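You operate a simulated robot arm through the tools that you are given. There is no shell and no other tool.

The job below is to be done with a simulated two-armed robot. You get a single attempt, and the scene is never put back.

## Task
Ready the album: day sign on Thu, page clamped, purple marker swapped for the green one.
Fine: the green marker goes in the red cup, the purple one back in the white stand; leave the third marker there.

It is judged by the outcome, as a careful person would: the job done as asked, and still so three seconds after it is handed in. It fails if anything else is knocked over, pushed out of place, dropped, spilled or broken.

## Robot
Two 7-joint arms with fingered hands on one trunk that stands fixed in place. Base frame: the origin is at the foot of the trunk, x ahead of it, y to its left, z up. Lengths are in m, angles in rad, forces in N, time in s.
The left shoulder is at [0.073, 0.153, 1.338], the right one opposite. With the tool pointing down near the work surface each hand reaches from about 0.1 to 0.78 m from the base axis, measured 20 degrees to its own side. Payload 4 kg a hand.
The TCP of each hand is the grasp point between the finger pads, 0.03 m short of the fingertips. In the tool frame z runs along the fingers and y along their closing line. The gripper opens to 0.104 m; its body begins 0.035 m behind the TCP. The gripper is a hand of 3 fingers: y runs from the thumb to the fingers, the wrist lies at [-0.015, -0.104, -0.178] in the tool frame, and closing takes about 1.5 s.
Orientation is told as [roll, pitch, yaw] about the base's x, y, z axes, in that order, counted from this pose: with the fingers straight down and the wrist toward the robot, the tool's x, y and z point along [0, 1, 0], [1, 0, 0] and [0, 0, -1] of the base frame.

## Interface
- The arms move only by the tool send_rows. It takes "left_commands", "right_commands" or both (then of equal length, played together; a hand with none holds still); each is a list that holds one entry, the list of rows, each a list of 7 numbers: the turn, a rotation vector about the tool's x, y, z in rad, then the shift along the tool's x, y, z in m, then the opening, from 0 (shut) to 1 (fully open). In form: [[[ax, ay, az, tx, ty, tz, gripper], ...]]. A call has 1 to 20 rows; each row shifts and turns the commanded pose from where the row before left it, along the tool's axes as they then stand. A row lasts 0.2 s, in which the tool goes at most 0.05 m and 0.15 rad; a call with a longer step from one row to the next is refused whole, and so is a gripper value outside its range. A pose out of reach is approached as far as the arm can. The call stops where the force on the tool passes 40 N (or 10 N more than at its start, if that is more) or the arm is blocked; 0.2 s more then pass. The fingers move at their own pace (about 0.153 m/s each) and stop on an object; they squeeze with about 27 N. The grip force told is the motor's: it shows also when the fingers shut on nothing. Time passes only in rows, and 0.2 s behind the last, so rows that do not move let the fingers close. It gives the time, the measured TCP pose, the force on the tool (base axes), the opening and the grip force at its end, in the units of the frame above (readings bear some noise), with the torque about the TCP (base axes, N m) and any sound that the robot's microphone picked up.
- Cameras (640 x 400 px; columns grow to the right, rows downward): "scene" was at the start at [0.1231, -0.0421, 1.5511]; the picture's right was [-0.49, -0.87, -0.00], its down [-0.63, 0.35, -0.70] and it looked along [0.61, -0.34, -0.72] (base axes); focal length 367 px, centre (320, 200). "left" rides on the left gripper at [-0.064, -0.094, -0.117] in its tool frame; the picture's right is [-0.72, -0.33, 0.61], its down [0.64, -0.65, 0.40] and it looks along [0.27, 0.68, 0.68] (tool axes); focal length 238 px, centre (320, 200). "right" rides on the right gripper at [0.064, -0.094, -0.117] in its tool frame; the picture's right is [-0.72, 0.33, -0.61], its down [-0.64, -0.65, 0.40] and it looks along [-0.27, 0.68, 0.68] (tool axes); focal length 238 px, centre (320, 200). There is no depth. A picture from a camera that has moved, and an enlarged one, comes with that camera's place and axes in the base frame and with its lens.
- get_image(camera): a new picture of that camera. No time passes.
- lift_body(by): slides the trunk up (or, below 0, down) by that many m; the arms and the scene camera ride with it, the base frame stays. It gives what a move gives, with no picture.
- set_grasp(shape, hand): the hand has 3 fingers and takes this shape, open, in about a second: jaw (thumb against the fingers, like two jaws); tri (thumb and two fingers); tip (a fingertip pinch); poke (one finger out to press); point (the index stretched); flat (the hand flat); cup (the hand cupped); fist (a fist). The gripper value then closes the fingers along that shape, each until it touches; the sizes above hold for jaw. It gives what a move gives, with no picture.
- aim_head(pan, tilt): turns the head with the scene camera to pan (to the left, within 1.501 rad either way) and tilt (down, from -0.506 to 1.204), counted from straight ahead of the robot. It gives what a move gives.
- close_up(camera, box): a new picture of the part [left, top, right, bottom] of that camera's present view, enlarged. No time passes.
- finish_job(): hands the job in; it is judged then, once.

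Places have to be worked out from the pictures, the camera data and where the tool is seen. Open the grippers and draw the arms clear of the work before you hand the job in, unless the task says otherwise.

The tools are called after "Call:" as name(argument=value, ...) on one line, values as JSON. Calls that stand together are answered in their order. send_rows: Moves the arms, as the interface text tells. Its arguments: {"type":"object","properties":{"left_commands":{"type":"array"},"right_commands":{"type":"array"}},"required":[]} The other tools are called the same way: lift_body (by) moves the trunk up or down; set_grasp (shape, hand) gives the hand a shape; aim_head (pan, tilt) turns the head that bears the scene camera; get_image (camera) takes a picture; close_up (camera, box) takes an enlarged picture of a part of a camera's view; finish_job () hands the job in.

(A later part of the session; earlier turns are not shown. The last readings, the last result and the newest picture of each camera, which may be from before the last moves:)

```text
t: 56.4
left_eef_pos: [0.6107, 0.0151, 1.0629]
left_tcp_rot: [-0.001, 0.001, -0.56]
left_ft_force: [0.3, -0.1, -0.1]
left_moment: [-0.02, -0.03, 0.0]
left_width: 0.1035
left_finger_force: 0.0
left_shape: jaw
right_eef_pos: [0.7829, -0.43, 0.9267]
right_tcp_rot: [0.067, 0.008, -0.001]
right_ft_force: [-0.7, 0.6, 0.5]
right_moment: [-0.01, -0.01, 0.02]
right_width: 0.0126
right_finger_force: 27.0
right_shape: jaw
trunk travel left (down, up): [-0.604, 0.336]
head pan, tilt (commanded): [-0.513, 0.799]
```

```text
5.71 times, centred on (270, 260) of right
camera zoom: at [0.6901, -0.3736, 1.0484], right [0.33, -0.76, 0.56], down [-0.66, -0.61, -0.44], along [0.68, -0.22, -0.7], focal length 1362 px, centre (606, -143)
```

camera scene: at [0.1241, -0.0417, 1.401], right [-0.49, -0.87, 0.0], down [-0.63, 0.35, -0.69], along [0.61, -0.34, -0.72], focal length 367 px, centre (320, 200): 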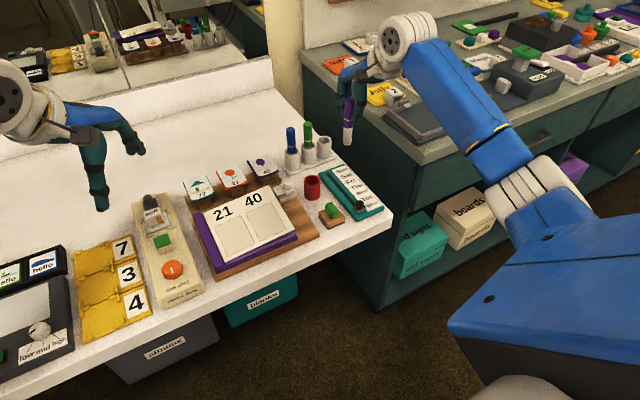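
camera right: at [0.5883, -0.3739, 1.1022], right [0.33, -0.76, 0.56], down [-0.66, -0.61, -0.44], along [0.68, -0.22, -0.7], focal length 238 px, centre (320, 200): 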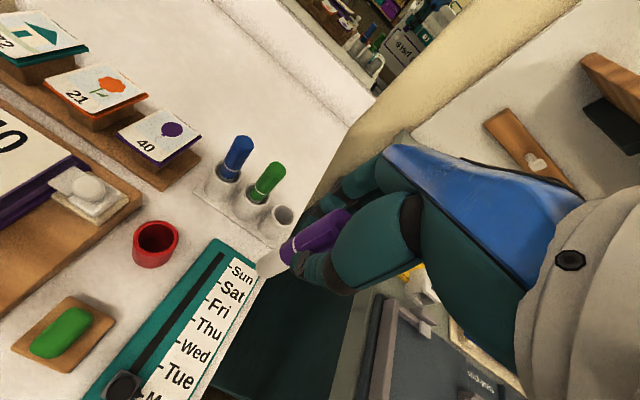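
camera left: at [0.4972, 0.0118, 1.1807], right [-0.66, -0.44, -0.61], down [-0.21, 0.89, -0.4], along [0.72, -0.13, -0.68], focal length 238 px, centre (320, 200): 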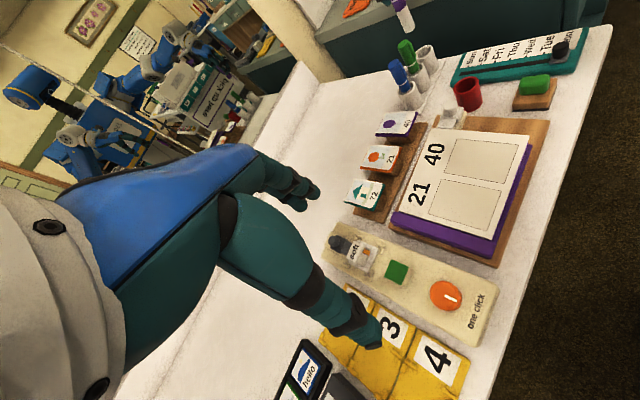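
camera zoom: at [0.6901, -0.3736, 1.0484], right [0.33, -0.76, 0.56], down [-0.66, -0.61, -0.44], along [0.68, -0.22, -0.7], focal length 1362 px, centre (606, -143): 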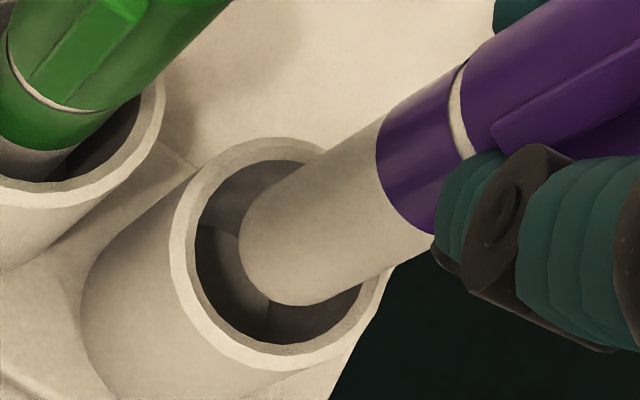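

Very clear: the marker's bottom is centred over the slot within about 1–2 mm in all three views. I'll lower it straight down into the slot in steps, watching the force.

Call:
send_rows(right_commands=[[[0, 0, 0, -0.0008, 0, 0.012, 0], [0, 0, 0, -0.0008, 0, 0.012, 0], [0, 0, 0, 0, 0, 0, 0]]])

Call:
close_up(camera="scene", box=[318, 110, 348, 150])

Call:
close_up(camera="left", box=[395, 20, 445, 70])

```text
t: 57.2
left_eef_pos: [0.6107, 0.0164, 1.0636]
left_tcp_rot: [-0.001, 0.0, -0.559]
left_ft_force: [0.0, -0.9, 0.0]
left_moment: [0.02, -0.06, -0.03]
left_width: 0.1035
left_finger_force: 0.1
left_shape: jaw
right_eef_pos: [0.7823, -0.4288, 0.9014]
right_tcp_rot: [0.068, 0.01, 0.0]
right_ft_force: [0.0, 1.3, 0.0]
right_moment: [0.01, 0.0, -0.03]
right_width: 0.0124
right_finger_force: 26.6
right_shape: jaw
trunk travel left (down, up): [-0.604, 0.336]
head pan, tilt (commanded): [-0.513, 0.799]
```

```text
10.00 times, centred on (333, 130) of scene
camera zoom: at [0.1245, -0.0413, 1.4009], right [-0.49, -0.87, 0.0], down [-0.63, 0.35, -0.69], along [0.61, -0.34, -0.72], focal length 3668 px, centre (190, 900)
```

zoom: 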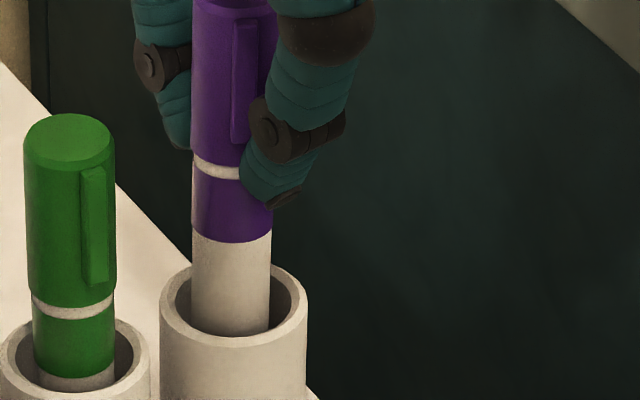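

```text
8.00 times, centred on (420, 45) of left
camera zoom: at [0.4974, 0.0107, 1.1807], right [-0.66, -0.44, -0.61], down [-0.21, 0.89, -0.4], along [0.72, -0.13, -0.68], focal length 1907 px, centre (-480, 1440)
```

zoom: 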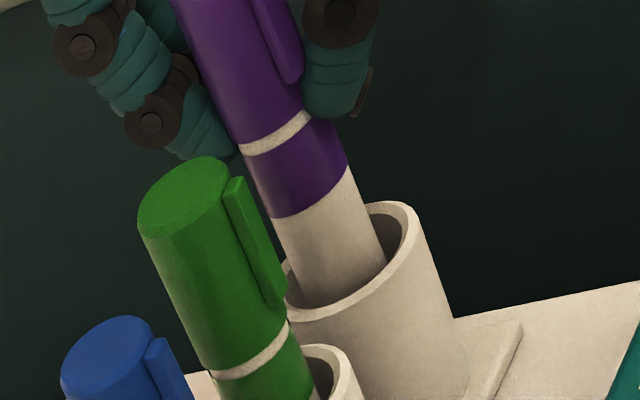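

The marker is entering the slot with no contact force. I'll lower the remaining 2 cm.

Call:
send_rows(right_commands=[[[0, 0, 0, -0.0007, 0, 0.01, 0], [0, 0, 0, -0.0007, 0, 0.01, 0], [0, 0, 0, 0, 0, 0, 0]]])

Call:
close_up(camera="scene", box=[305, 95, 355, 155])

Call:
close_up(camera="left", box=[385, 20, 445, 90])

```text
t: 58.0
left_eef_pos: [0.6106, 0.0153, 1.0624]
left_tcp_rot: [0.0, -0.001, -0.559]
left_ft_force: [-0.6, 0.5, 0.5]
left_moment: [-0.01, 0.01, -0.01]
left_width: 0.1035
left_finger_force: 0.1
left_shape: jaw
right_eef_pos: [0.7781, -0.4257, 0.8798]
right_tcp_rot: [0.065, 0.008, 0.0]
right_ft_force: [0.3, -0.2, -0.4]
right_moment: [-0.06, -0.02, 0.03]
right_width: 0.0125
right_finger_force: 26.8
right_shape: jaw
right hand out of reach, approached as far as the arm can: row 1
trunk travel left (down, up): [-0.604, 0.336]
head pan, tilt (commanded): [-0.513, 0.799]
```

```text
6.67 times, centred on (330, 125) of scene
camera zoom: at [0.1247, -0.0413, 1.4009], right [-0.49, -0.87, 0.0], down [-0.63, 0.35, -0.69], along [0.6, -0.34, -0.72], focal length 2445 px, centre (253, 700)
```

zoom: 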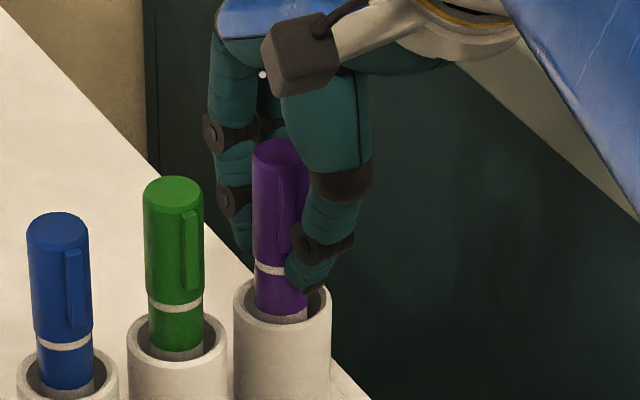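

```text
5.71 times, centred on (415, 55) of left
camera zoom: at [0.4976, 0.0108, 1.1806], right [-0.66, -0.44, -0.61], down [-0.21, 0.89, -0.4], along [0.72, -0.13, -0.68], focal length 1362 px, centre (-223, 1029)
```

zoom: 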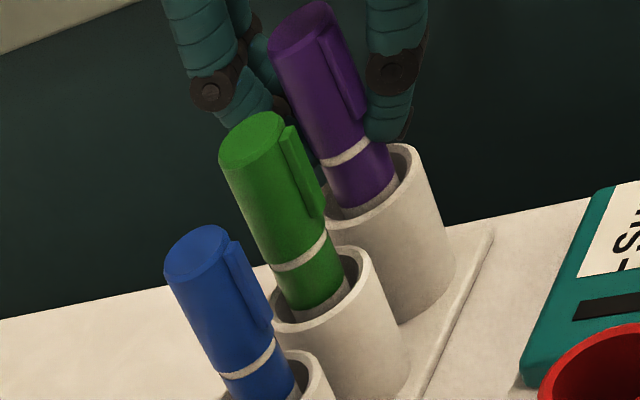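

The marker is down in the slot at the same depth as its neighbours, though the arm hit its reach limit by a few mm. I'll open the grip moderately and look before withdrawing.

Call:
send_rows(right_commands=[[[0, 0, 0, 0, 0, 0, 0.15], [0, 0, 0, 0, 0, 0, 0.3], [0, 0, 0, 0, 0, 0, 0.45], [0, 0, 0, 0, 0, 0, 0.45], [0, 0, 0, 0, 0, 0, 0.45]]])

Call:
close_up(camera="scene", box=[295, 90, 355, 160])

Call:
close_up(camera="left", box=[380, 10, 450, 90])

Call:
close_up(camera="right", box=[220, 150, 420, 320])

```text
t: 59.2
left_eef_pos: [0.6113, 0.0161, 1.0633]
left_tcp_rot: [0.0, 0.0, -0.559]
left_ft_force: [-0.3, 0.2, 0.6]
left_moment: [0.0, 0.01, 0.0]
left_width: 0.1036
left_finger_force: 0.0
left_shape: jaw
right_eef_pos: [0.7787, -0.4261, 0.8793]
right_tcp_rot: [0.069, 0.008, 0.0]
right_ft_force: [1.2, -0.2, 0.4]
right_moment: [-0.02, 0.03, 0.01]
right_width: 0.0462
right_finger_force: 0.0
right_shape: jaw
trunk travel left (down, up): [-0.604, 0.336]
head pan, tilt (commanded): [-0.513, 0.799]
```

```text
5.71 times, centred on (325, 125) of scene
camera zoom: at [0.1246, -0.0412, 1.4009], right [-0.49, -0.87, 0.0], down [-0.63, 0.35, -0.69], along [0.6, -0.34, -0.72], focal length 2096 px, centre (291, 629)
```

zoom: 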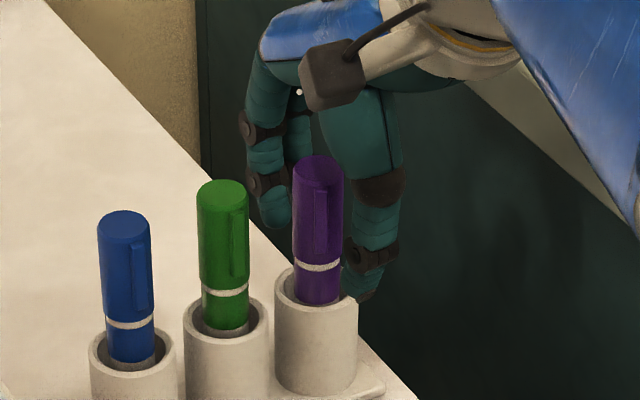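

```text
5.00 times, centred on (415, 50) of left
camera zoom: at [0.4976, 0.0108, 1.1806], right [-0.66, -0.44, -0.61], down [-0.21, 0.89, -0.4], along [0.72, -0.13, -0.68], focal length 1192 px, centre (-155, 950)
```

zoom: 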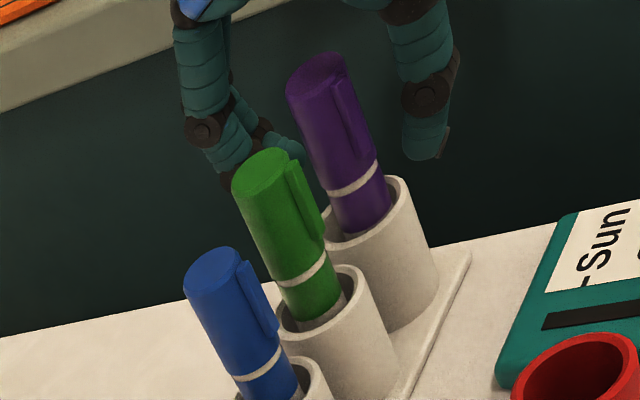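

```text
2.35 times, centred on (320, 235) of right
camera zoom: at [0.6861, -0.3692, 1.0027], right [0.33, -0.76, 0.56], down [-0.66, -0.61, -0.44], along [0.68, -0.22, -0.7], focal length 561 px, centre (320, 118)
```

zoom: 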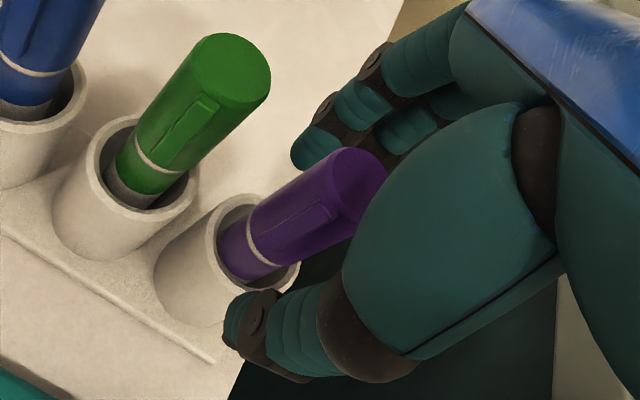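

Purple stands upright in the third slot, released. I'll withdraw straight up.

Call:
send_rows(right_commands=[[[0, 0, 0, 0.001, 0, -0.015, 0.45], [0, 0, 0, 0.002, 0, -0.03, 0.45], [0, 0, 0, 0.002, 0, -0.03, 0.45], [0, 0, 0, 0.001, 0, -0.02, 0.45], [0, 0, 0, 0, 0, 0, 0.45]]])

Call:
close_up(camera="scene", box=[275, 80, 395, 220])

Call:
close_up(camera="right", box=[150, 150, 390, 350])

```text
t: 60.4
left_eef_pos: [0.6121, 0.0149, 1.0628]
left_tcp_rot: [-0.001, 0.001, -0.559]
left_ft_force: [-0.4, 0.7, 0.4]
left_moment: [-0.01, 0.04, 0.0]
left_width: 0.1038
left_finger_force: 0.1
left_shape: jaw
right_eef_pos: [0.7792, -0.4274, 0.9787]
right_tcp_rot: [0.068, 0.008, -0.002]
right_ft_force: [0.4, -0.4, 0.1]
right_moment: [-0.03, 0.01, -0.02]
right_width: 0.0467
right_finger_force: 0.0
right_shape: jaw
trunk travel left (down, up): [-0.604, 0.336]
head pan, tilt (commanded): [-0.513, 0.799]
```

```text
2.86 times, centred on (335, 150) of scene
camera zoom: at [0.1248, -0.0413, 1.4009], right [-0.49, -0.87, 0.0], down [-0.63, 0.35, -0.69], along [0.6, -0.34, -0.72], focal length 1048 px, centre (277, 343)
```

zoom: 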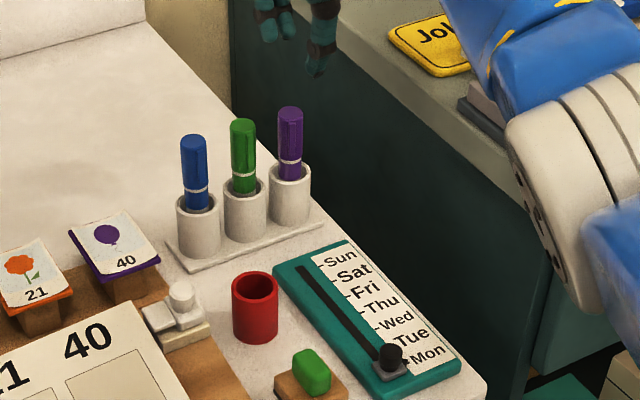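

```text
2.00 times, centred on (270, 250) of right
camera zoom: at [0.6868, -0.3704, 1.1014], right [0.33, -0.76, 0.56], down [-0.66, -0.61, -0.44], along [0.68, -0.22, -0.7], focal length 477 px, centre (420, 100)
```

zoom: 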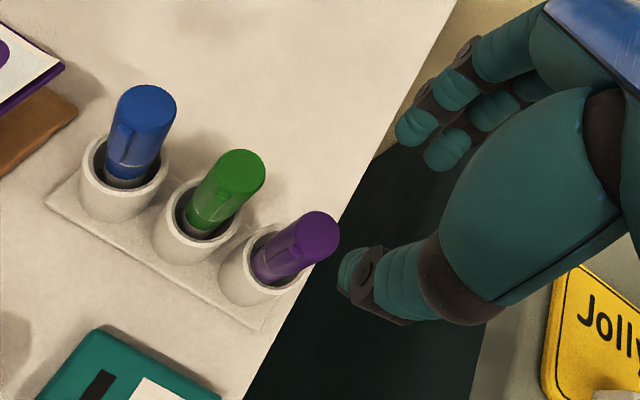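

Purple is settled in the stand and nothing else moved. I'll raise the trunk back by 0.15, then retract and come down over the sign's slider, levelling the hand's roll again.

Call:
lift_body(by=0.15)

Call:
send_rows(right_commands=[[[0, -0.034, 0, 0, -0.035, 0, 0.45], [0, -0.034, 0, 0, -0.035, 0, 0.45], [0, 0, 0, 0, -0.035, 0, 0.45], [0, 0, 0, 0, -0.01, 0.035, 0.6], [0, 0, 0, 0, -0.01, 0.035, 0.6], [0, 0, 0, 0, -0.01, 0.035, 0.6], [0, 0, 0, 0, -0.01, 0.035, 0.6], [0, 0, 0, 0, 0, 0, 0.6]]])

Call:
get_image(camera="scene")

```text
t: 62.2
left_eef_pos: [0.6105, 0.0144, 1.2136]
left_tcp_rot: [0.001, 0.002, -0.557]
left_ft_force: [0.7, 0.4, -1.0]
left_moment: [0.03, 0.03, 0.05]
left_width: 0.1036
left_finger_force: 0.0
left_shape: jaw
right_eef_pos: [0.7789, -0.4282, 1.1294]
right_tcp_rot: [0.068, 0.008, 0.0]
right_ft_force: [0.4, -0.5, -0.6]
right_moment: [0.04, 0.0, -0.04]
right_width: 0.0464
right_finger_force: 0.0
right_shape: jaw
trunk travel left (down, up): [-0.754, 0.186]
head pan, tilt (commanded): [-0.513, 0.799]
```

```text
t: 64.0
left_eef_pos: [0.6099, 0.0148, 1.2124]
left_tcp_rot: [0.0, 0.001, -0.559]
left_ft_force: [0.0, -0.4, 1.2]
left_moment: [0.0, 0.01, -0.03]
left_width: 0.1037
left_finger_force: 0.0
left_shape: jaw
right_eef_pos: [0.6329, -0.4281, 0.9911]
right_tcp_rot: [-0.001, 0.009, 0.001]
right_ft_force: [0.0, 0.5, 0.1]
right_moment: [-0.01, 0.0, -0.01]
right_width: 0.062
right_finger_force: 0.1
right_shape: jaw
trunk travel left (down, up): [-0.754, 0.186]
head pan, tilt (commanded): [-0.513, 0.799]
```

```text
taken
camera scene: at [0.1246, -0.0417, 1.5509], right [-0.49, -0.87, 0.0], down [-0.63, 0.35, -0.69], along [0.61, -0.34, -0.72], focal length 367 px, centre (320, 200)
```

scene: 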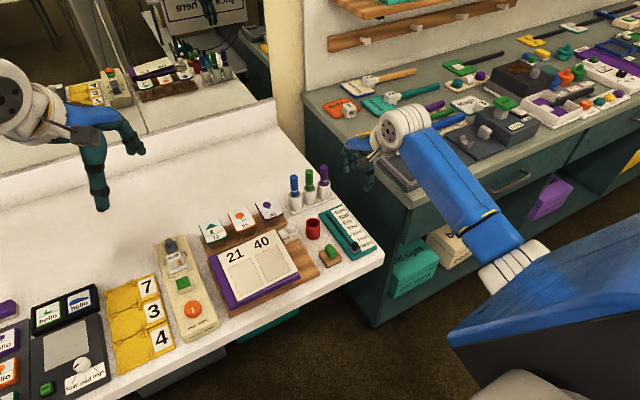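

Free at (0.633, -0.428, 0.991), yaw 0. I'll move to above the slider knob at about (0.568, -0.393), z≈0.93.

Call:
send_rows(right_commands=[[[0, 0, 0, 0.0117, -0.0217, 0.02, 0.6], [0, 0, 0, 0.0117, -0.0217, 0.02, 0.6], [0, 0, 0, 0.0117, -0.0217, 0.02, 0.6], [0, 0, 0, 0, 0, 0, 0.6]]])

Call:
close_up(camera="scene", box=[300, 170, 400, 270])

Call:
close_up(camera="right", box=[200, 160, 400, 330])

Call:
close_up(camera="left", box=[420, 60, 600, 180])

```text
t: 65.0
left_eef_pos: [0.61, 0.016, 1.2118]
left_tcp_rot: [-0.001, 0.002, -0.559]
left_ft_force: [-0.5, -0.3, -0.5]
left_moment: [0.0, 0.0, -0.02]
left_width: 0.1036
left_finger_force: 0.0
left_shape: jaw
right_eef_pos: [0.5677, -0.3934, 0.9322]
right_tcp_rot: [0.0, 0.008, 0.001]
right_ft_force: [-0.5, 0.2, 0.5]
right_moment: [-0.03, 0.03, 0.02]
right_width: 0.0617
right_finger_force: 0.0
right_shape: jaw
trunk travel left (down, up): [-0.754, 0.186]
head pan, tilt (commanded): [-0.513, 0.799]
```

```text
4.00 times, centred on (350, 220) of scene
camera zoom: at [0.1241, -0.0414, 1.551], right [-0.49, -0.87, 0.0], down [-0.63, 0.35, -0.7], along [0.61, -0.34, -0.72], focal length 1467 px, centre (200, 120)
```

zoom: 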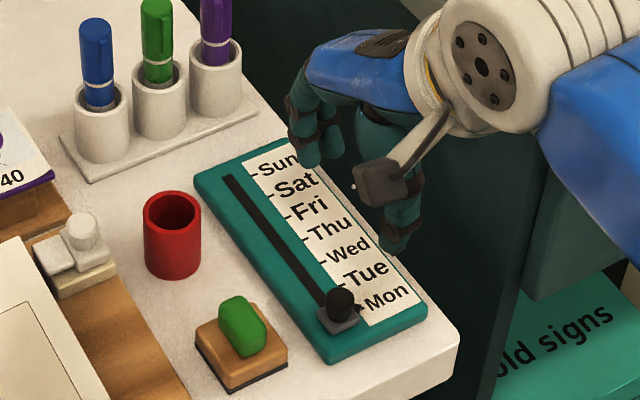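

```text
2.35 times, centred on (300, 245) of right
camera zoom: at [0.4759, -0.3282, 1.0498], right [0.33, -0.72, 0.61], down [-0.66, -0.64, -0.4], along [0.68, -0.27, -0.68], focal length 561 px, centre (367, 94)
```

zoom: 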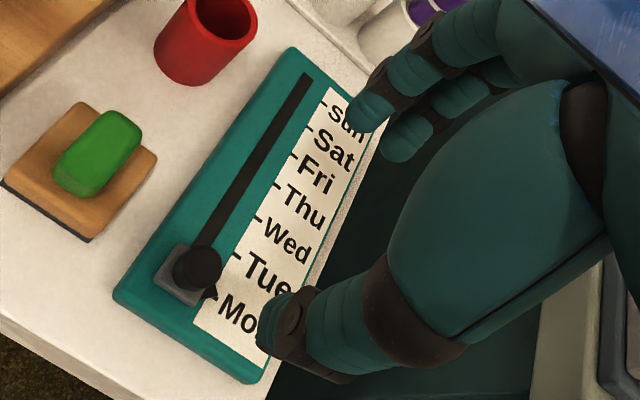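

```text
3.33 times, centred on (510, 120) of left
camera zoom: at [0.498, 0.0108, 1.3304], right [-0.66, -0.44, -0.61], down [-0.21, 0.89, -0.4], along [0.72, -0.13, -0.68], focal length 794 px, centre (-313, 467)
```

zoom: 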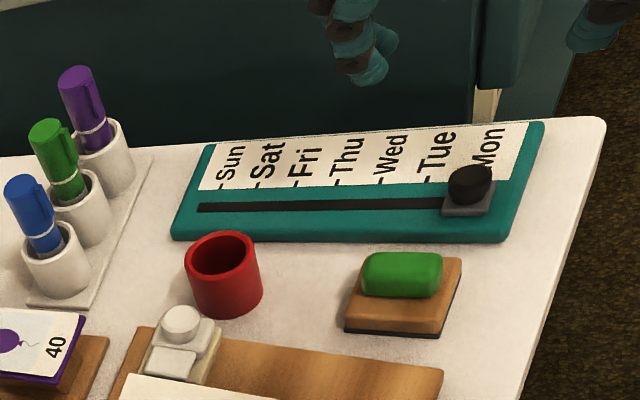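

The knob is at about (0.565, -0.390), within 3 mm under the hand. I'll descend to z≈0.846, fingers open either side of the knob, and check clearance to the sign's face.

Call:
send_rows(right_commands=[[[0, 0, 0, 0.0015, -0.001, 0.03, 0.6], [0, 0, 0, 0.0015, -0.001, 0.03, 0.6], [0, 0, 0, 0, 0, 0.026, 0.6], [0, 0, 0, 0, 0, 0, 0.6]]])

Call:
close_up(camera="scene", box=[310, 190, 390, 270])

Call:
close_up(camera="right", box=[230, 170, 390, 310])

Call:
close_up(camera="left", box=[470, 60, 600, 150])

```text
t: 66.0
left_eef_pos: [0.6108, 0.0156, 1.2127]
left_tcp_rot: [-0.001, -0.001, -0.558]
left_ft_force: [0.7, -0.9, 1.1]
left_moment: [-0.01, 0.0, -0.01]
left_width: 0.1035
left_finger_force: 0.1
left_shape: jaw
right_eef_pos: [0.5665, -0.3864, 0.8447]
right_tcp_rot: [-0.002, 0.008, -0.002]
right_ft_force: [0.4, 0.5, -0.4]
right_moment: [0.03, -0.01, 0.03]
right_width: 0.0622
right_finger_force: 0.0
right_shape: jaw
trunk travel left (down, up): [-0.754, 0.186]
head pan, tilt (commanded): [-0.513, 0.799]
```

```text
5.00 times, centred on (350, 230) of scene
camera zoom: at [0.1237, -0.0414, 1.551], right [-0.49, -0.87, 0.0], down [-0.63, 0.35, -0.7], along [0.61, -0.34, -0.72], focal length 1834 px, centre (170, 50)
```

zoom: 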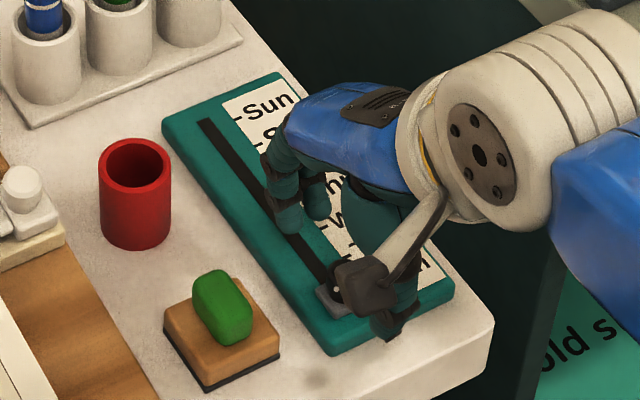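

```text
2.86 times, centred on (310, 240) of right
camera zoom: at [0.4734, -0.3224, 0.9621], right [0.33, -0.72, 0.61], down [-0.66, -0.64, -0.4], along [0.68, -0.27, -0.68], focal length 681 px, centre (349, 86)
```

zoom: 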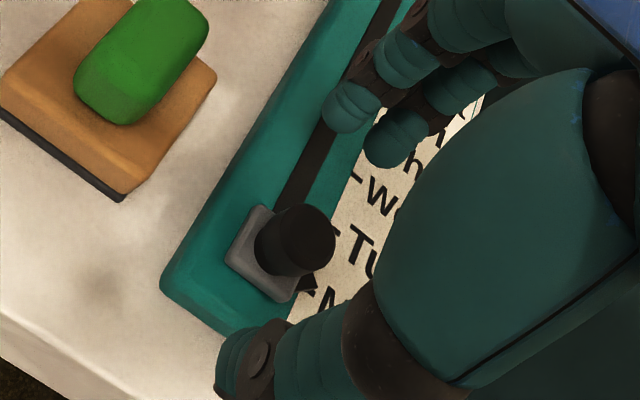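

```text
4.44 times, centred on (535, 105) of left
camera zoom: at [0.4975, 0.0106, 1.3307], right [-0.66, -0.44, -0.61], down [-0.21, 0.89, -0.4], along [0.72, -0.13, -0.68], focal length 1059 px, centre (-636, 622)
```

zoom: 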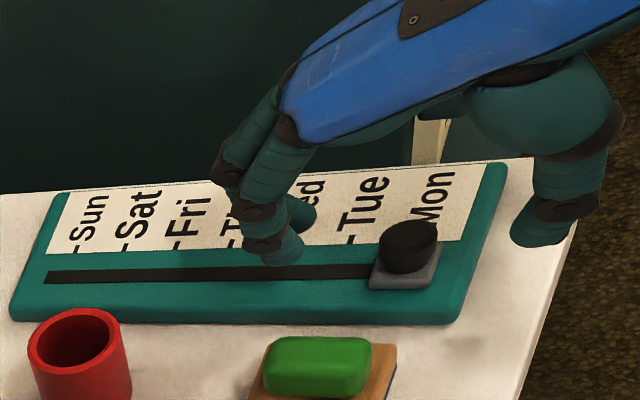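

The knob is centred between thumb and fingers. I'll lower 8 mm more so the tips grip the knob's side, then close.

Call:
send_rows(right_commands=[[[0, 0, 0, 0, 0, 0.008, 0.6], [0, 0, 0, 0, 0, 0, 0.4], [0, 0, 0, 0, 0, 0, 0.2], [0, 0, 0, 0, 0, 0, 0.05], [0, 0, 0, 0, 0, 0, 0], [0, 0, 0, 0, 0, 0, 0], [0, 0, 0, 0, 0, 0, 0]]])

Call:
close_up(camera="right", box=[230, 170, 390, 310])

Call:
close_up(camera="left", box=[470, 60, 600, 150])

```text
t: 67.6
left_eef_pos: [0.6105, 0.0152, 1.2123]
left_tcp_rot: [0.001, 0.001, -0.558]
left_ft_force: [0.2, 0.2, -0.1]
left_moment: [-0.01, 0.0, 0.02]
left_width: 0.1035
left_finger_force: 0.0
left_shape: jaw
right_eef_pos: [0.566, -0.3876, 0.8358]
right_tcp_rot: [-0.001, 0.009, 0.001]
right_ft_force: [-0.5, 1.8, -1.4]
right_moment: [0.07, 0.01, 0.03]
right_width: 0.0074
right_finger_force: 26.9
right_shape: jaw
trunk travel left (down, up): [-0.754, 0.186]
head pan, tilt (commanded): [-0.513, 0.799]
```

```text
2.86 times, centred on (310, 240) of right
camera zoom: at [0.473, -0.3224, 0.9544], right [0.33, -0.72, 0.61], down [-0.66, -0.64, -0.4], along [0.68, -0.27, -0.68], focal length 681 px, centre (349, 86)
```

zoom: 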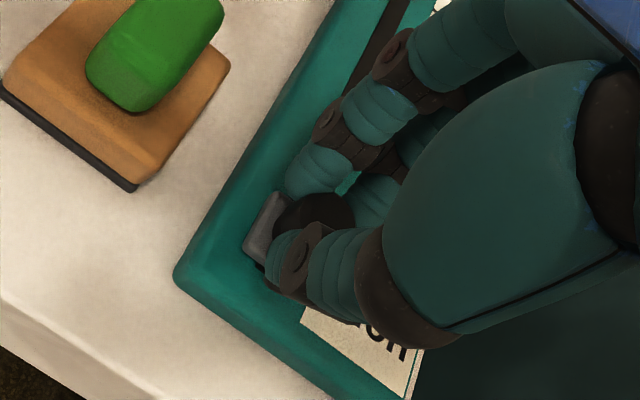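

```text
4.44 times, centred on (535, 105) of left
camera zoom: at [0.4978, 0.011, 1.3305], right [-0.66, -0.44, -0.61], down [-0.21, 0.89, -0.4], along [0.72, -0.13, -0.68], focal length 1059 px, centre (-636, 622)
```

zoom: 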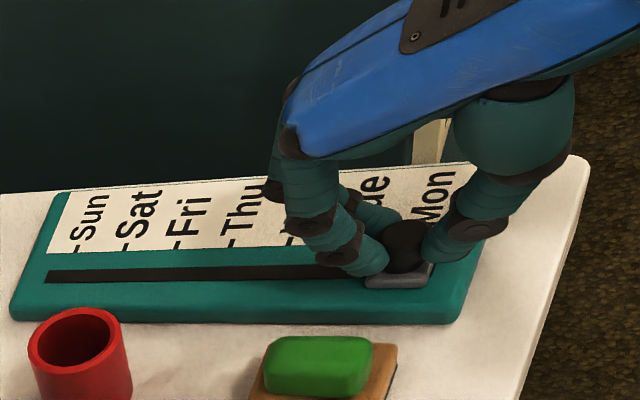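

The knob is gripped. I'll slide it in +x by about 5 cm in small rows, watching the force.

Call:
send_rows(right_commands=[[[0, 0, 0, 0, 0.01, 0, 0], [0, 0, 0, 0, 0.01, 0, 0], [0, 0, 0, 0, 0.01, 0, 0], [0, 0, 0, 0, 0.01, 0, 0], [0, 0, 0, 0, 0.01, 0, 0], [0, 0, 0, 0, 0, 0, 0]]])

Call:
close_up(camera="left", box=[450, 60, 580, 150])

Call:
close_up(camera="scene", box=[310, 190, 390, 270])

```text
t: 69.0
left_eef_pos: [0.6118, 0.0163, 1.2126]
left_tcp_rot: [0.0, 0.0, -0.557]
left_ft_force: [-0.4, -0.7, -0.4]
left_moment: [-0.05, 0.0, 0.0]
left_width: 0.1036
left_finger_force: 0.0
left_shape: jaw
right_eef_pos: [0.6123, -0.3877, 0.8373]
right_tcp_rot: [-0.001, 0.009, 0.0]
right_ft_force: [0.3, 8.0, -4.8]
right_moment: [0.21, -0.01, 0.02]
right_width: 0.0073
right_finger_force: 27.0
right_shape: jaw
trunk travel left (down, up): [-0.754, 0.186]
head pan, tilt (commanded): [-0.513, 0.799]
```

```text
4.44 times, centred on (515, 105) of left
camera zoom: at [0.4984, 0.0123, 1.3303], right [-0.66, -0.44, -0.61], down [-0.21, 0.89, -0.4], along [0.72, -0.14, -0.68], focal length 1059 px, centre (-547, 622)
```

zoom: 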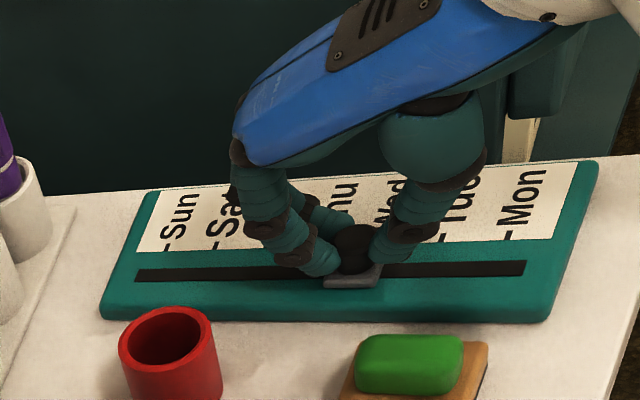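

```text
5.00 times, centred on (350, 230) of scene
camera zoom: at [0.1254, -0.0394, 1.5509], right [-0.49, -0.87, 0.0], down [-0.63, 0.35, -0.7], along [0.6, -0.34, -0.72], focal length 1834 px, centre (170, 50)
```

zoom: 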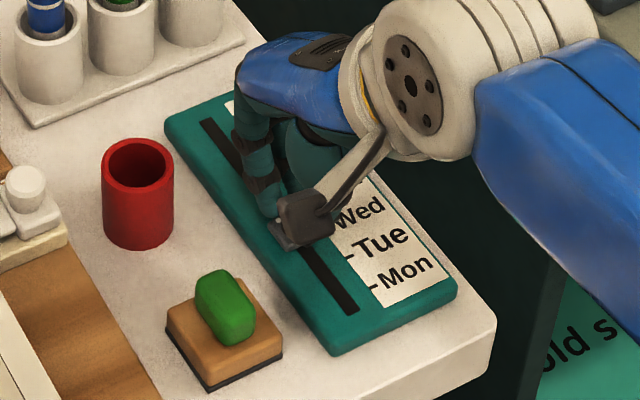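

The slider moves smoothly and sits around Wed now (x≈0.612). I'll slide it about 19 mm more toward Thu and easing the small sideways force.

Call:
send_rows(right_commands=[[[0, 0, 0, 0.001, 0.007, 0.0005, 0], [0, 0, 0, 0.001, 0.006, 0.0005, 0], [0, 0, 0, 0, 0.005, 0, 0], [0, 0, 0, 0, 0, 0, 0]]])

Call:
close_up(camera="left", box=[450, 60, 580, 150])

Call:
close_up(camera="scene", box=[310, 180, 390, 270])

Call:
close_up(camera="right", box=[230, 170, 390, 310])

```text
t: 70.0
left_eef_pos: [0.6095, 0.0169, 1.2128]
left_tcp_rot: [-0.002, -0.001, -0.559]
left_ft_force: [-0.2, -0.1, 0.9]
left_moment: [-0.04, 0.01, -0.01]
left_width: 0.1036
left_finger_force: 0.0
left_shape: jaw
right_eef_pos: [0.6314, -0.3889, 0.8356]
right_tcp_rot: [-0.001, 0.007, -0.001]
right_ft_force: [-1.5, 2.9, 2.4]
right_moment: [0.07, 0.0, 0.01]
right_width: 0.0076
right_finger_force: 27.0
right_shape: jaw
trunk travel left (down, up): [-0.754, 0.186]
head pan, tilt (commanded): [-0.513, 0.799]
```

```text
4.44 times, centred on (515, 105) of left
camera zoom: at [0.4972, 0.0118, 1.3308], right [-0.66, -0.44, -0.61], down [-0.21, 0.89, -0.4], along [0.72, -0.14, -0.68], focal length 1059 px, centre (-547, 622)
```

zoom: 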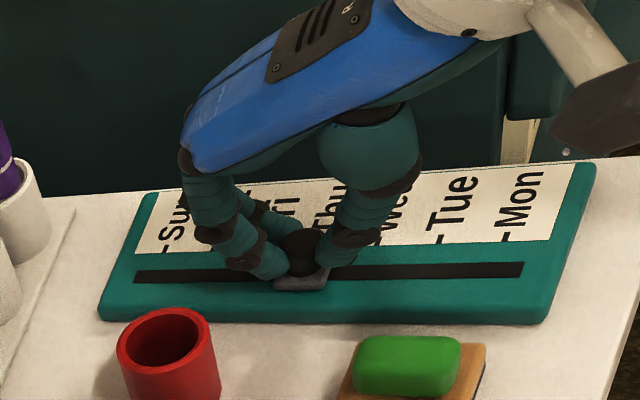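

```text
4.44 times, centred on (350, 225) of scene
camera zoom: at [0.1235, -0.04, 1.5511], right [-0.49, -0.87, 0.0], down [-0.63, 0.35, -0.7], along [0.61, -0.34, -0.72], focal length 1630 px, centre (187, 89)
```

zoom: 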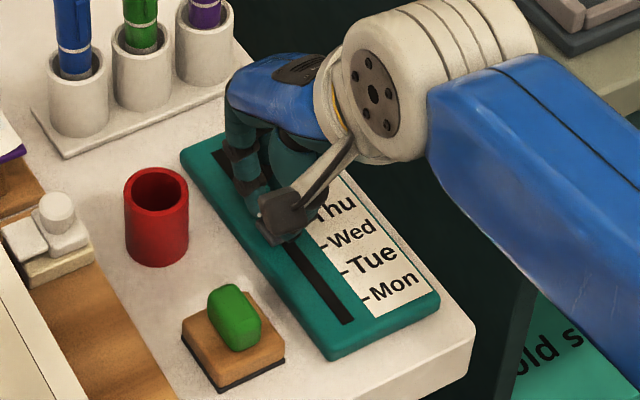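

```text
2.86 times, centred on (310, 240) of right
camera zoom: at [0.5385, -0.3223, 0.954], right [0.33, -0.72, 0.61], down [-0.66, -0.64, -0.4], along [0.68, -0.27, -0.68], focal length 681 px, centre (349, 86)
```

zoom: 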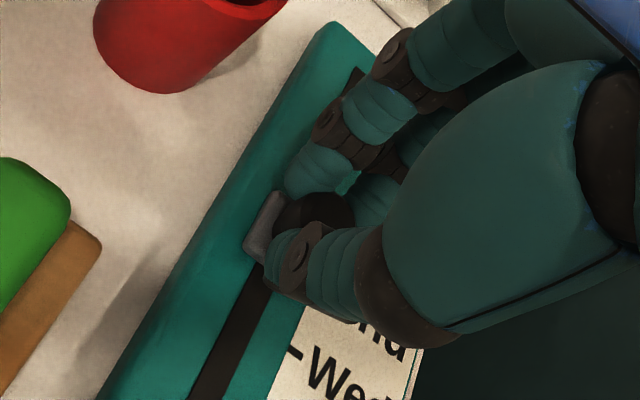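

By the left camera the carriage is now at x≈0.630, right at the Thu tick. I'll open the fingers and rise to check the pointer.

Call:
send_rows(right_commands=[[[0, 0, 0, 0, 0, 0, 0.2], [0, 0, 0, 0, 0, 0, 0.5], [0, 0, 0, 0, 0, 0, 0.6], [0, 0, 0, 0, 0, 0, 0.6], [0, 0, 0, 0, 0, -0.03, 0.6], [0, 0, 0, 0, 0, -0.04, 0.6], [0, 0, 0, 0, 0, -0.04, 0.6], [0, 0, 0, 0, 0, 0, 0.6]]])

Call:
close_up(camera="left", box=[450, 60, 580, 150])

Call:
close_up(camera="scene", box=[310, 180, 390, 270])

Call:
close_up(camera="right", box=[150, 170, 330, 330])

```text
t: 71.8
left_eef_pos: [0.6107, 0.0146, 1.2127]
left_tcp_rot: [0.0, 0.003, -0.558]
left_ft_force: [0.3, -0.1, -0.5]
left_moment: [0.01, -0.01, -0.01]
left_width: 0.1033
left_finger_force: 0.1
left_shape: jaw
right_eef_pos: [0.6341, -0.3881, 0.945]
right_tcp_rot: [-0.002, 0.009, 0.001]
right_ft_force: [-0.6, 0.1, 0.1]
right_moment: [-0.01, 0.0, -0.06]
right_width: 0.0619
right_finger_force: 0.0
right_shape: jaw
trunk travel left (down, up): [-0.754, 0.186]
head pan, tilt (commanded): [-0.513, 0.799]
```

```text
4.44 times, centred on (515, 105) of left
camera zoom: at [0.4982, 0.0106, 1.3304], right [-0.66, -0.44, -0.61], down [-0.21, 0.89, -0.4], along [0.72, -0.13, -0.68], focal length 1059 px, centre (-547, 622)
```

zoom: 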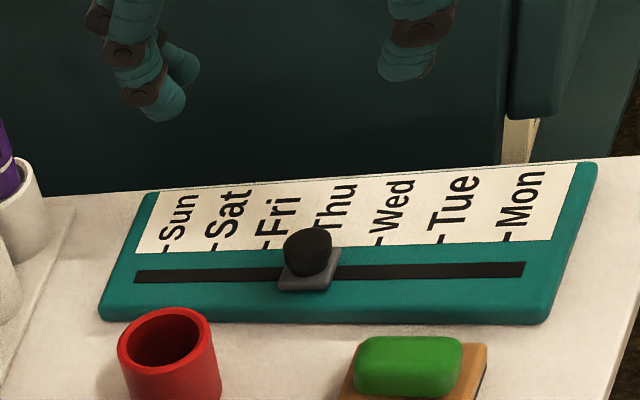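

```text
4.44 times, centred on (350, 225) of scene
camera zoom: at [0.1247, -0.0415, 1.5509], right [-0.49, -0.87, 0.0], down [-0.63, 0.35, -0.69], along [0.61, -0.34, -0.72], focal length 1630 px, centre (187, 89)
```

zoom: 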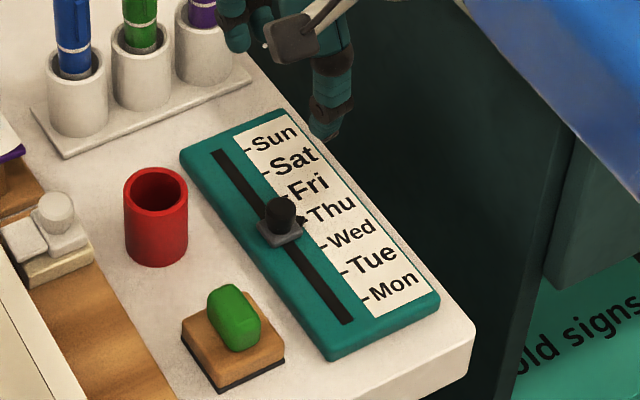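

```text
2.50 times, centred on (240, 250) of right
camera zoom: at [0.5415, -0.3231, 1.0634], right [0.33, -0.72, 0.61], down [-0.66, -0.64, -0.4], along [0.68, -0.27, -0.68], focal length 596 px, centre (520, 75)
```

zoom: 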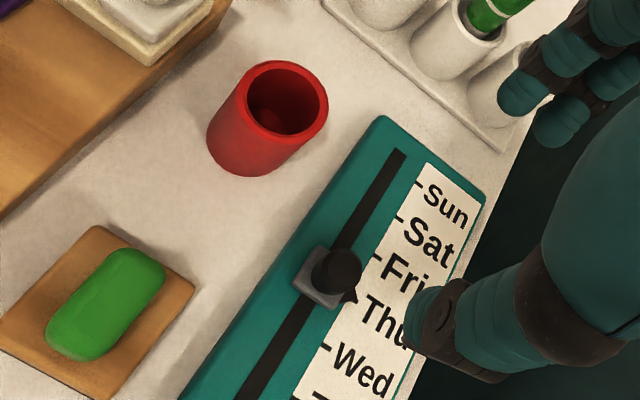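

The slider now sits by Thu. I'll zoom in closely to verify the pointer against the tick.

Call:
close_up(camera="scene", box=[345, 212, 375, 236])

Call:
close_up(camera="right", box=[210, 230, 280, 290])

```text
16.00 times, centred on (360, 224) of scene
camera zoom: at [0.1247, -0.0415, 1.5509], right [-0.49, -0.87, 0.0], down [-0.63, 0.35, -0.69], along [0.61, -0.34, -0.72], focal length 5868 px, centre (-320, -184)
```

zoom: 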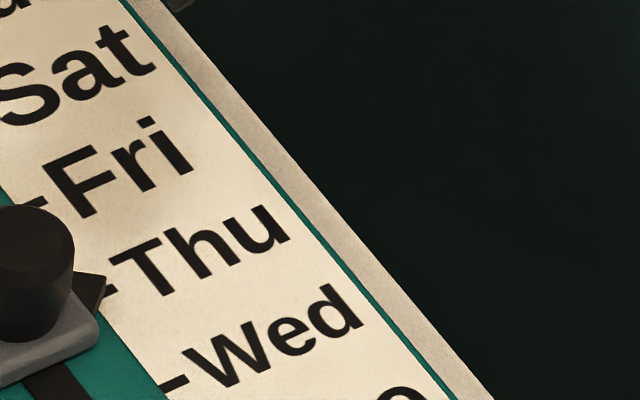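

```text
6.67 times, centred on (245, 260) of right
camera zoom: at [0.5415, -0.3231, 1.0634], right [0.33, -0.72, 0.61], down [-0.66, -0.64, -0.4], along [0.68, -0.27, -0.68], focal length 1589 px, centre (820, -200)
```

zoom: 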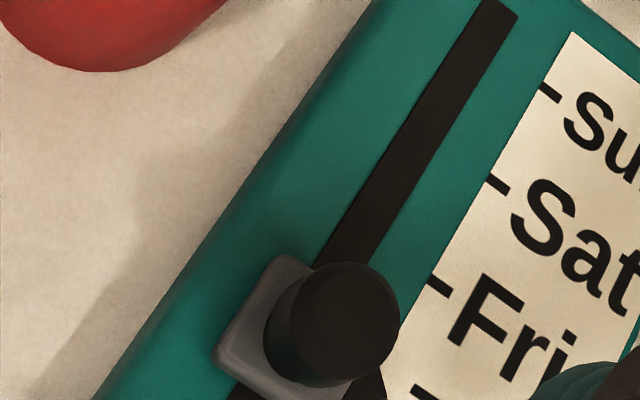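

The pointer looks right at the Thu tick; one more tight zoom to judge the residual offset.

Call:
close_up(camera="scene", box=[336, 208, 360, 232])

Call:
close_up(camera="right", box=[220, 240, 280, 300])

Call:
close_up(camera="left", box=[500, 95, 545, 125])

```text
16.00 times, centred on (348, 220) of scene
camera zoom: at [0.1247, -0.0415, 1.5509], right [-0.49, -0.87, 0.0], down [-0.63, 0.35, -0.69], along [0.61, -0.34, -0.72], focal length 5868 px, centre (-128, -120)
```

zoom: 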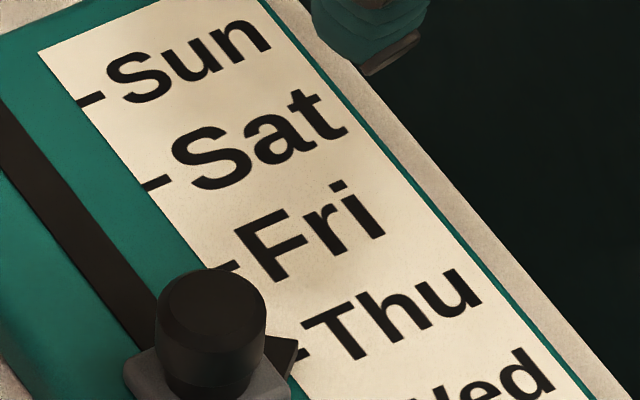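

```text
6.67 times, centred on (250, 270) of right
camera zoom: at [0.5415, -0.3231, 1.0634], right [0.33, -0.72, 0.61], down [-0.66, -0.64, -0.4], along [0.68, -0.27, -0.68], focal length 1589 px, centre (787, -267)
```

zoom: 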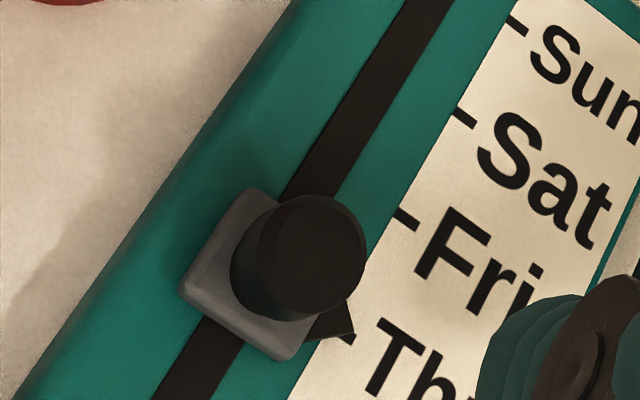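

```text
13.33 times, centred on (522, 110) of left
camera zoom: at [0.4982, 0.0106, 1.3304], right [-0.66, -0.44, -0.61], down [-0.21, 0.89, -0.4], along [0.72, -0.13, -0.68], focal length 3178 px, centre (-2380, 1400)
```

zoom: 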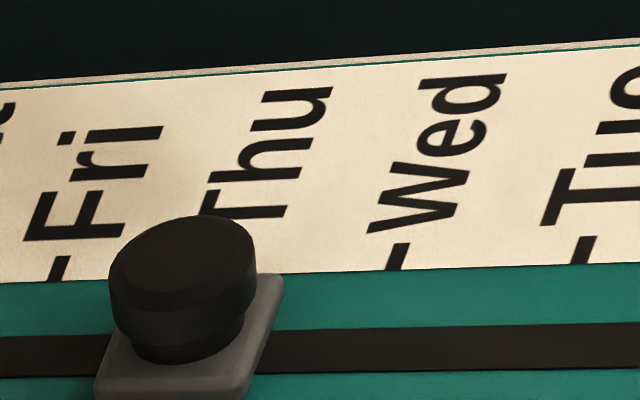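

The pointer is on Thu within a millimetre. Next is the clamp: its knob is at about (0.671, -0.267), top z≈0.855, and its jaw lies on the +y side toward the page, so it should slide in +y. I'll turn to yaw≈0.3 and move above the knob with a smaller opening.

Call:
send_rows(right_commands=[[[0, 0, -0.1, 0, 0, 0, 0.4], [0, 0, -0.1, 0, 0, 0, 0.4], [0, 0, -0.1, 0, 0, 0, 0.4], [0, 0, 0, 0.0349, 0.0237, 0, 0.4], [0, 0, 0, 0.0349, 0.0237, 0, 0.4], [0, 0, 0, 0.0349, 0.0237, 0, 0.4], [0, 0, 0, 0, 0, 0, 0.4]]])

Call:
close_up(camera="scene", box=[240, 160, 340, 270])

Call:
close_up(camera="right", box=[180, 150, 380, 320])

Call:
close_up(camera="left", box=[400, 80, 540, 190])

```text
t: 73.4
left_eef_pos: [0.6104, 0.0149, 1.2129]
left_tcp_rot: [0.0, 0.0, -0.558]
left_ft_force: [-0.7, 1.0, 1.0]
left_moment: [-0.02, 0.01, 0.0]
left_width: 0.1039
left_finger_force: 0.1
left_shape: jaw
right_eef_pos: [0.6705, -0.2648, 0.9466]
right_tcp_rot: [0.001, 0.008, 0.302]
right_ft_force: [1.5, 0.5, -0.8]
right_moment: [0.01, -0.01, 0.03]
right_width: 0.0419
right_finger_force: 0.1
right_shape: jaw
trunk travel left (down, up): [-0.754, 0.186]
head pan, tilt (commanded): [-0.513, 0.799]
```

```text
3.64 times, centred on (290, 215) of scene
camera zoom: at [0.1245, -0.041, 1.551], right [-0.49, -0.87, 0.0], down [-0.63, 0.35, -0.7], along [0.61, -0.34, -0.72], focal length 1334 px, centre (429, 146)
```

zoom: 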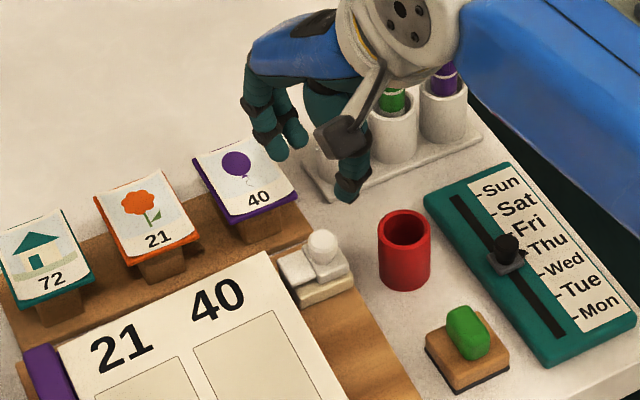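

```text
2.35 times, centred on (280, 235) of right
camera zoom: at [0.5637, -0.2299, 1.0649], right [0.53, -0.59, 0.61], down [-0.44, -0.81, -0.4], along [0.73, -0.06, -0.68], focal length 561 px, centre (414, 118)
```

zoom: 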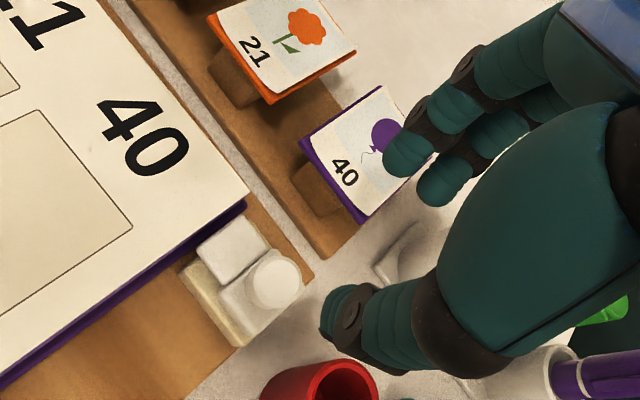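

```text
3.64 times, centred on (470, 135) of left
camera zoom: at [0.4976, 0.0109, 1.3306], right [-0.66, -0.44, -0.61], down [-0.21, 0.89, -0.4], along [0.72, -0.13, -0.68], focal length 867 px, centre (-226, 436)
```

zoom: 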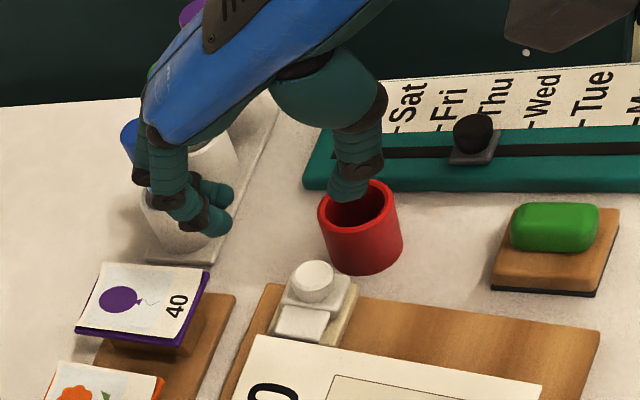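

The knob is at about (0.668, -0.263). I'll shift a couple of millimetres and descend to z≈0.885 first, then check clearance to the card stand and knob.

Call:
send_rows(right_commands=[[[0, 0, 0, 0.0022, -0.002, 0.02, 0.4], [0, 0, 0, 0, 0, 0.022, 0.4], [0, 0, 0, 0, 0, 0.02, 0.4], [0, 0, 0, 0, 0, 0, 0.4]]])

Call:
close_up(camera="right", box=[220, 160, 380, 300])

Call:
close_up(camera="left", box=[410, 90, 520, 180])

Call:
close_up(camera="scene", box=[250, 180, 330, 260])

```text
t: 74.4
left_eef_pos: [0.6098, 0.0162, 1.2119]
left_tcp_rot: [0.0, 0.0, -0.558]
left_ft_force: [-0.1, 0.0, -0.1]
left_moment: [0.01, -0.04, 0.02]
left_width: 0.1037
left_finger_force: 0.1
left_shape: jaw
right_eef_pos: [0.6705, -0.2657, 0.8826]
right_tcp_rot: [0.001, 0.007, 0.301]
right_ft_force: [0.1, 0.7, 0.4]
right_moment: [0.02, 0.03, 0.01]
right_width: 0.0419
right_finger_force: 0.1
right_shape: jaw
trunk travel left (down, up): [-0.754, 0.186]
head pan, tilt (commanded): [-0.513, 0.799]
```

```text
2.86 times, centred on (300, 230) of right
camera zoom: at [0.5621, -0.2301, 1.0008], right [0.53, -0.59, 0.61], down [-0.44, -0.81, -0.4], along [0.73, -0.06, -0.68], focal length 681 px, centre (377, 114)
```

zoom: 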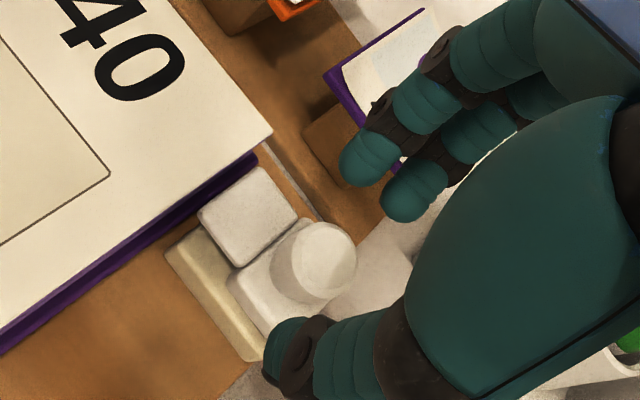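

```text
4.44 times, centred on (465, 135) of left
camera zoom: at [0.4975, 0.011, 1.3307], right [-0.66, -0.44, -0.61], down [-0.21, 0.89, -0.4], along [0.72, -0.13, -0.68], focal length 1059 px, centre (-324, 489)
```

zoom: 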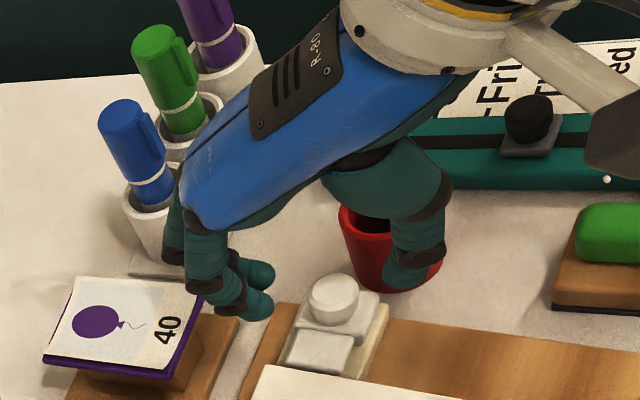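

```text
5.00 times, centred on (290, 220) of scene
camera zoom: at [0.1243, -0.0409, 1.551], right [-0.49, -0.87, 0.0], down [-0.63, 0.35, -0.7], along [0.61, -0.34, -0.72], focal length 1834 px, centre (470, 100)
```

zoom: 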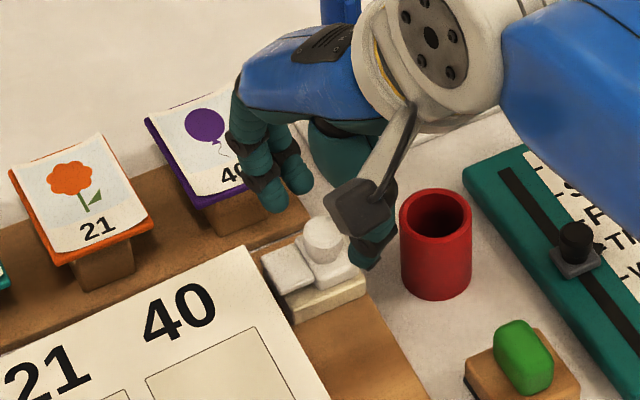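

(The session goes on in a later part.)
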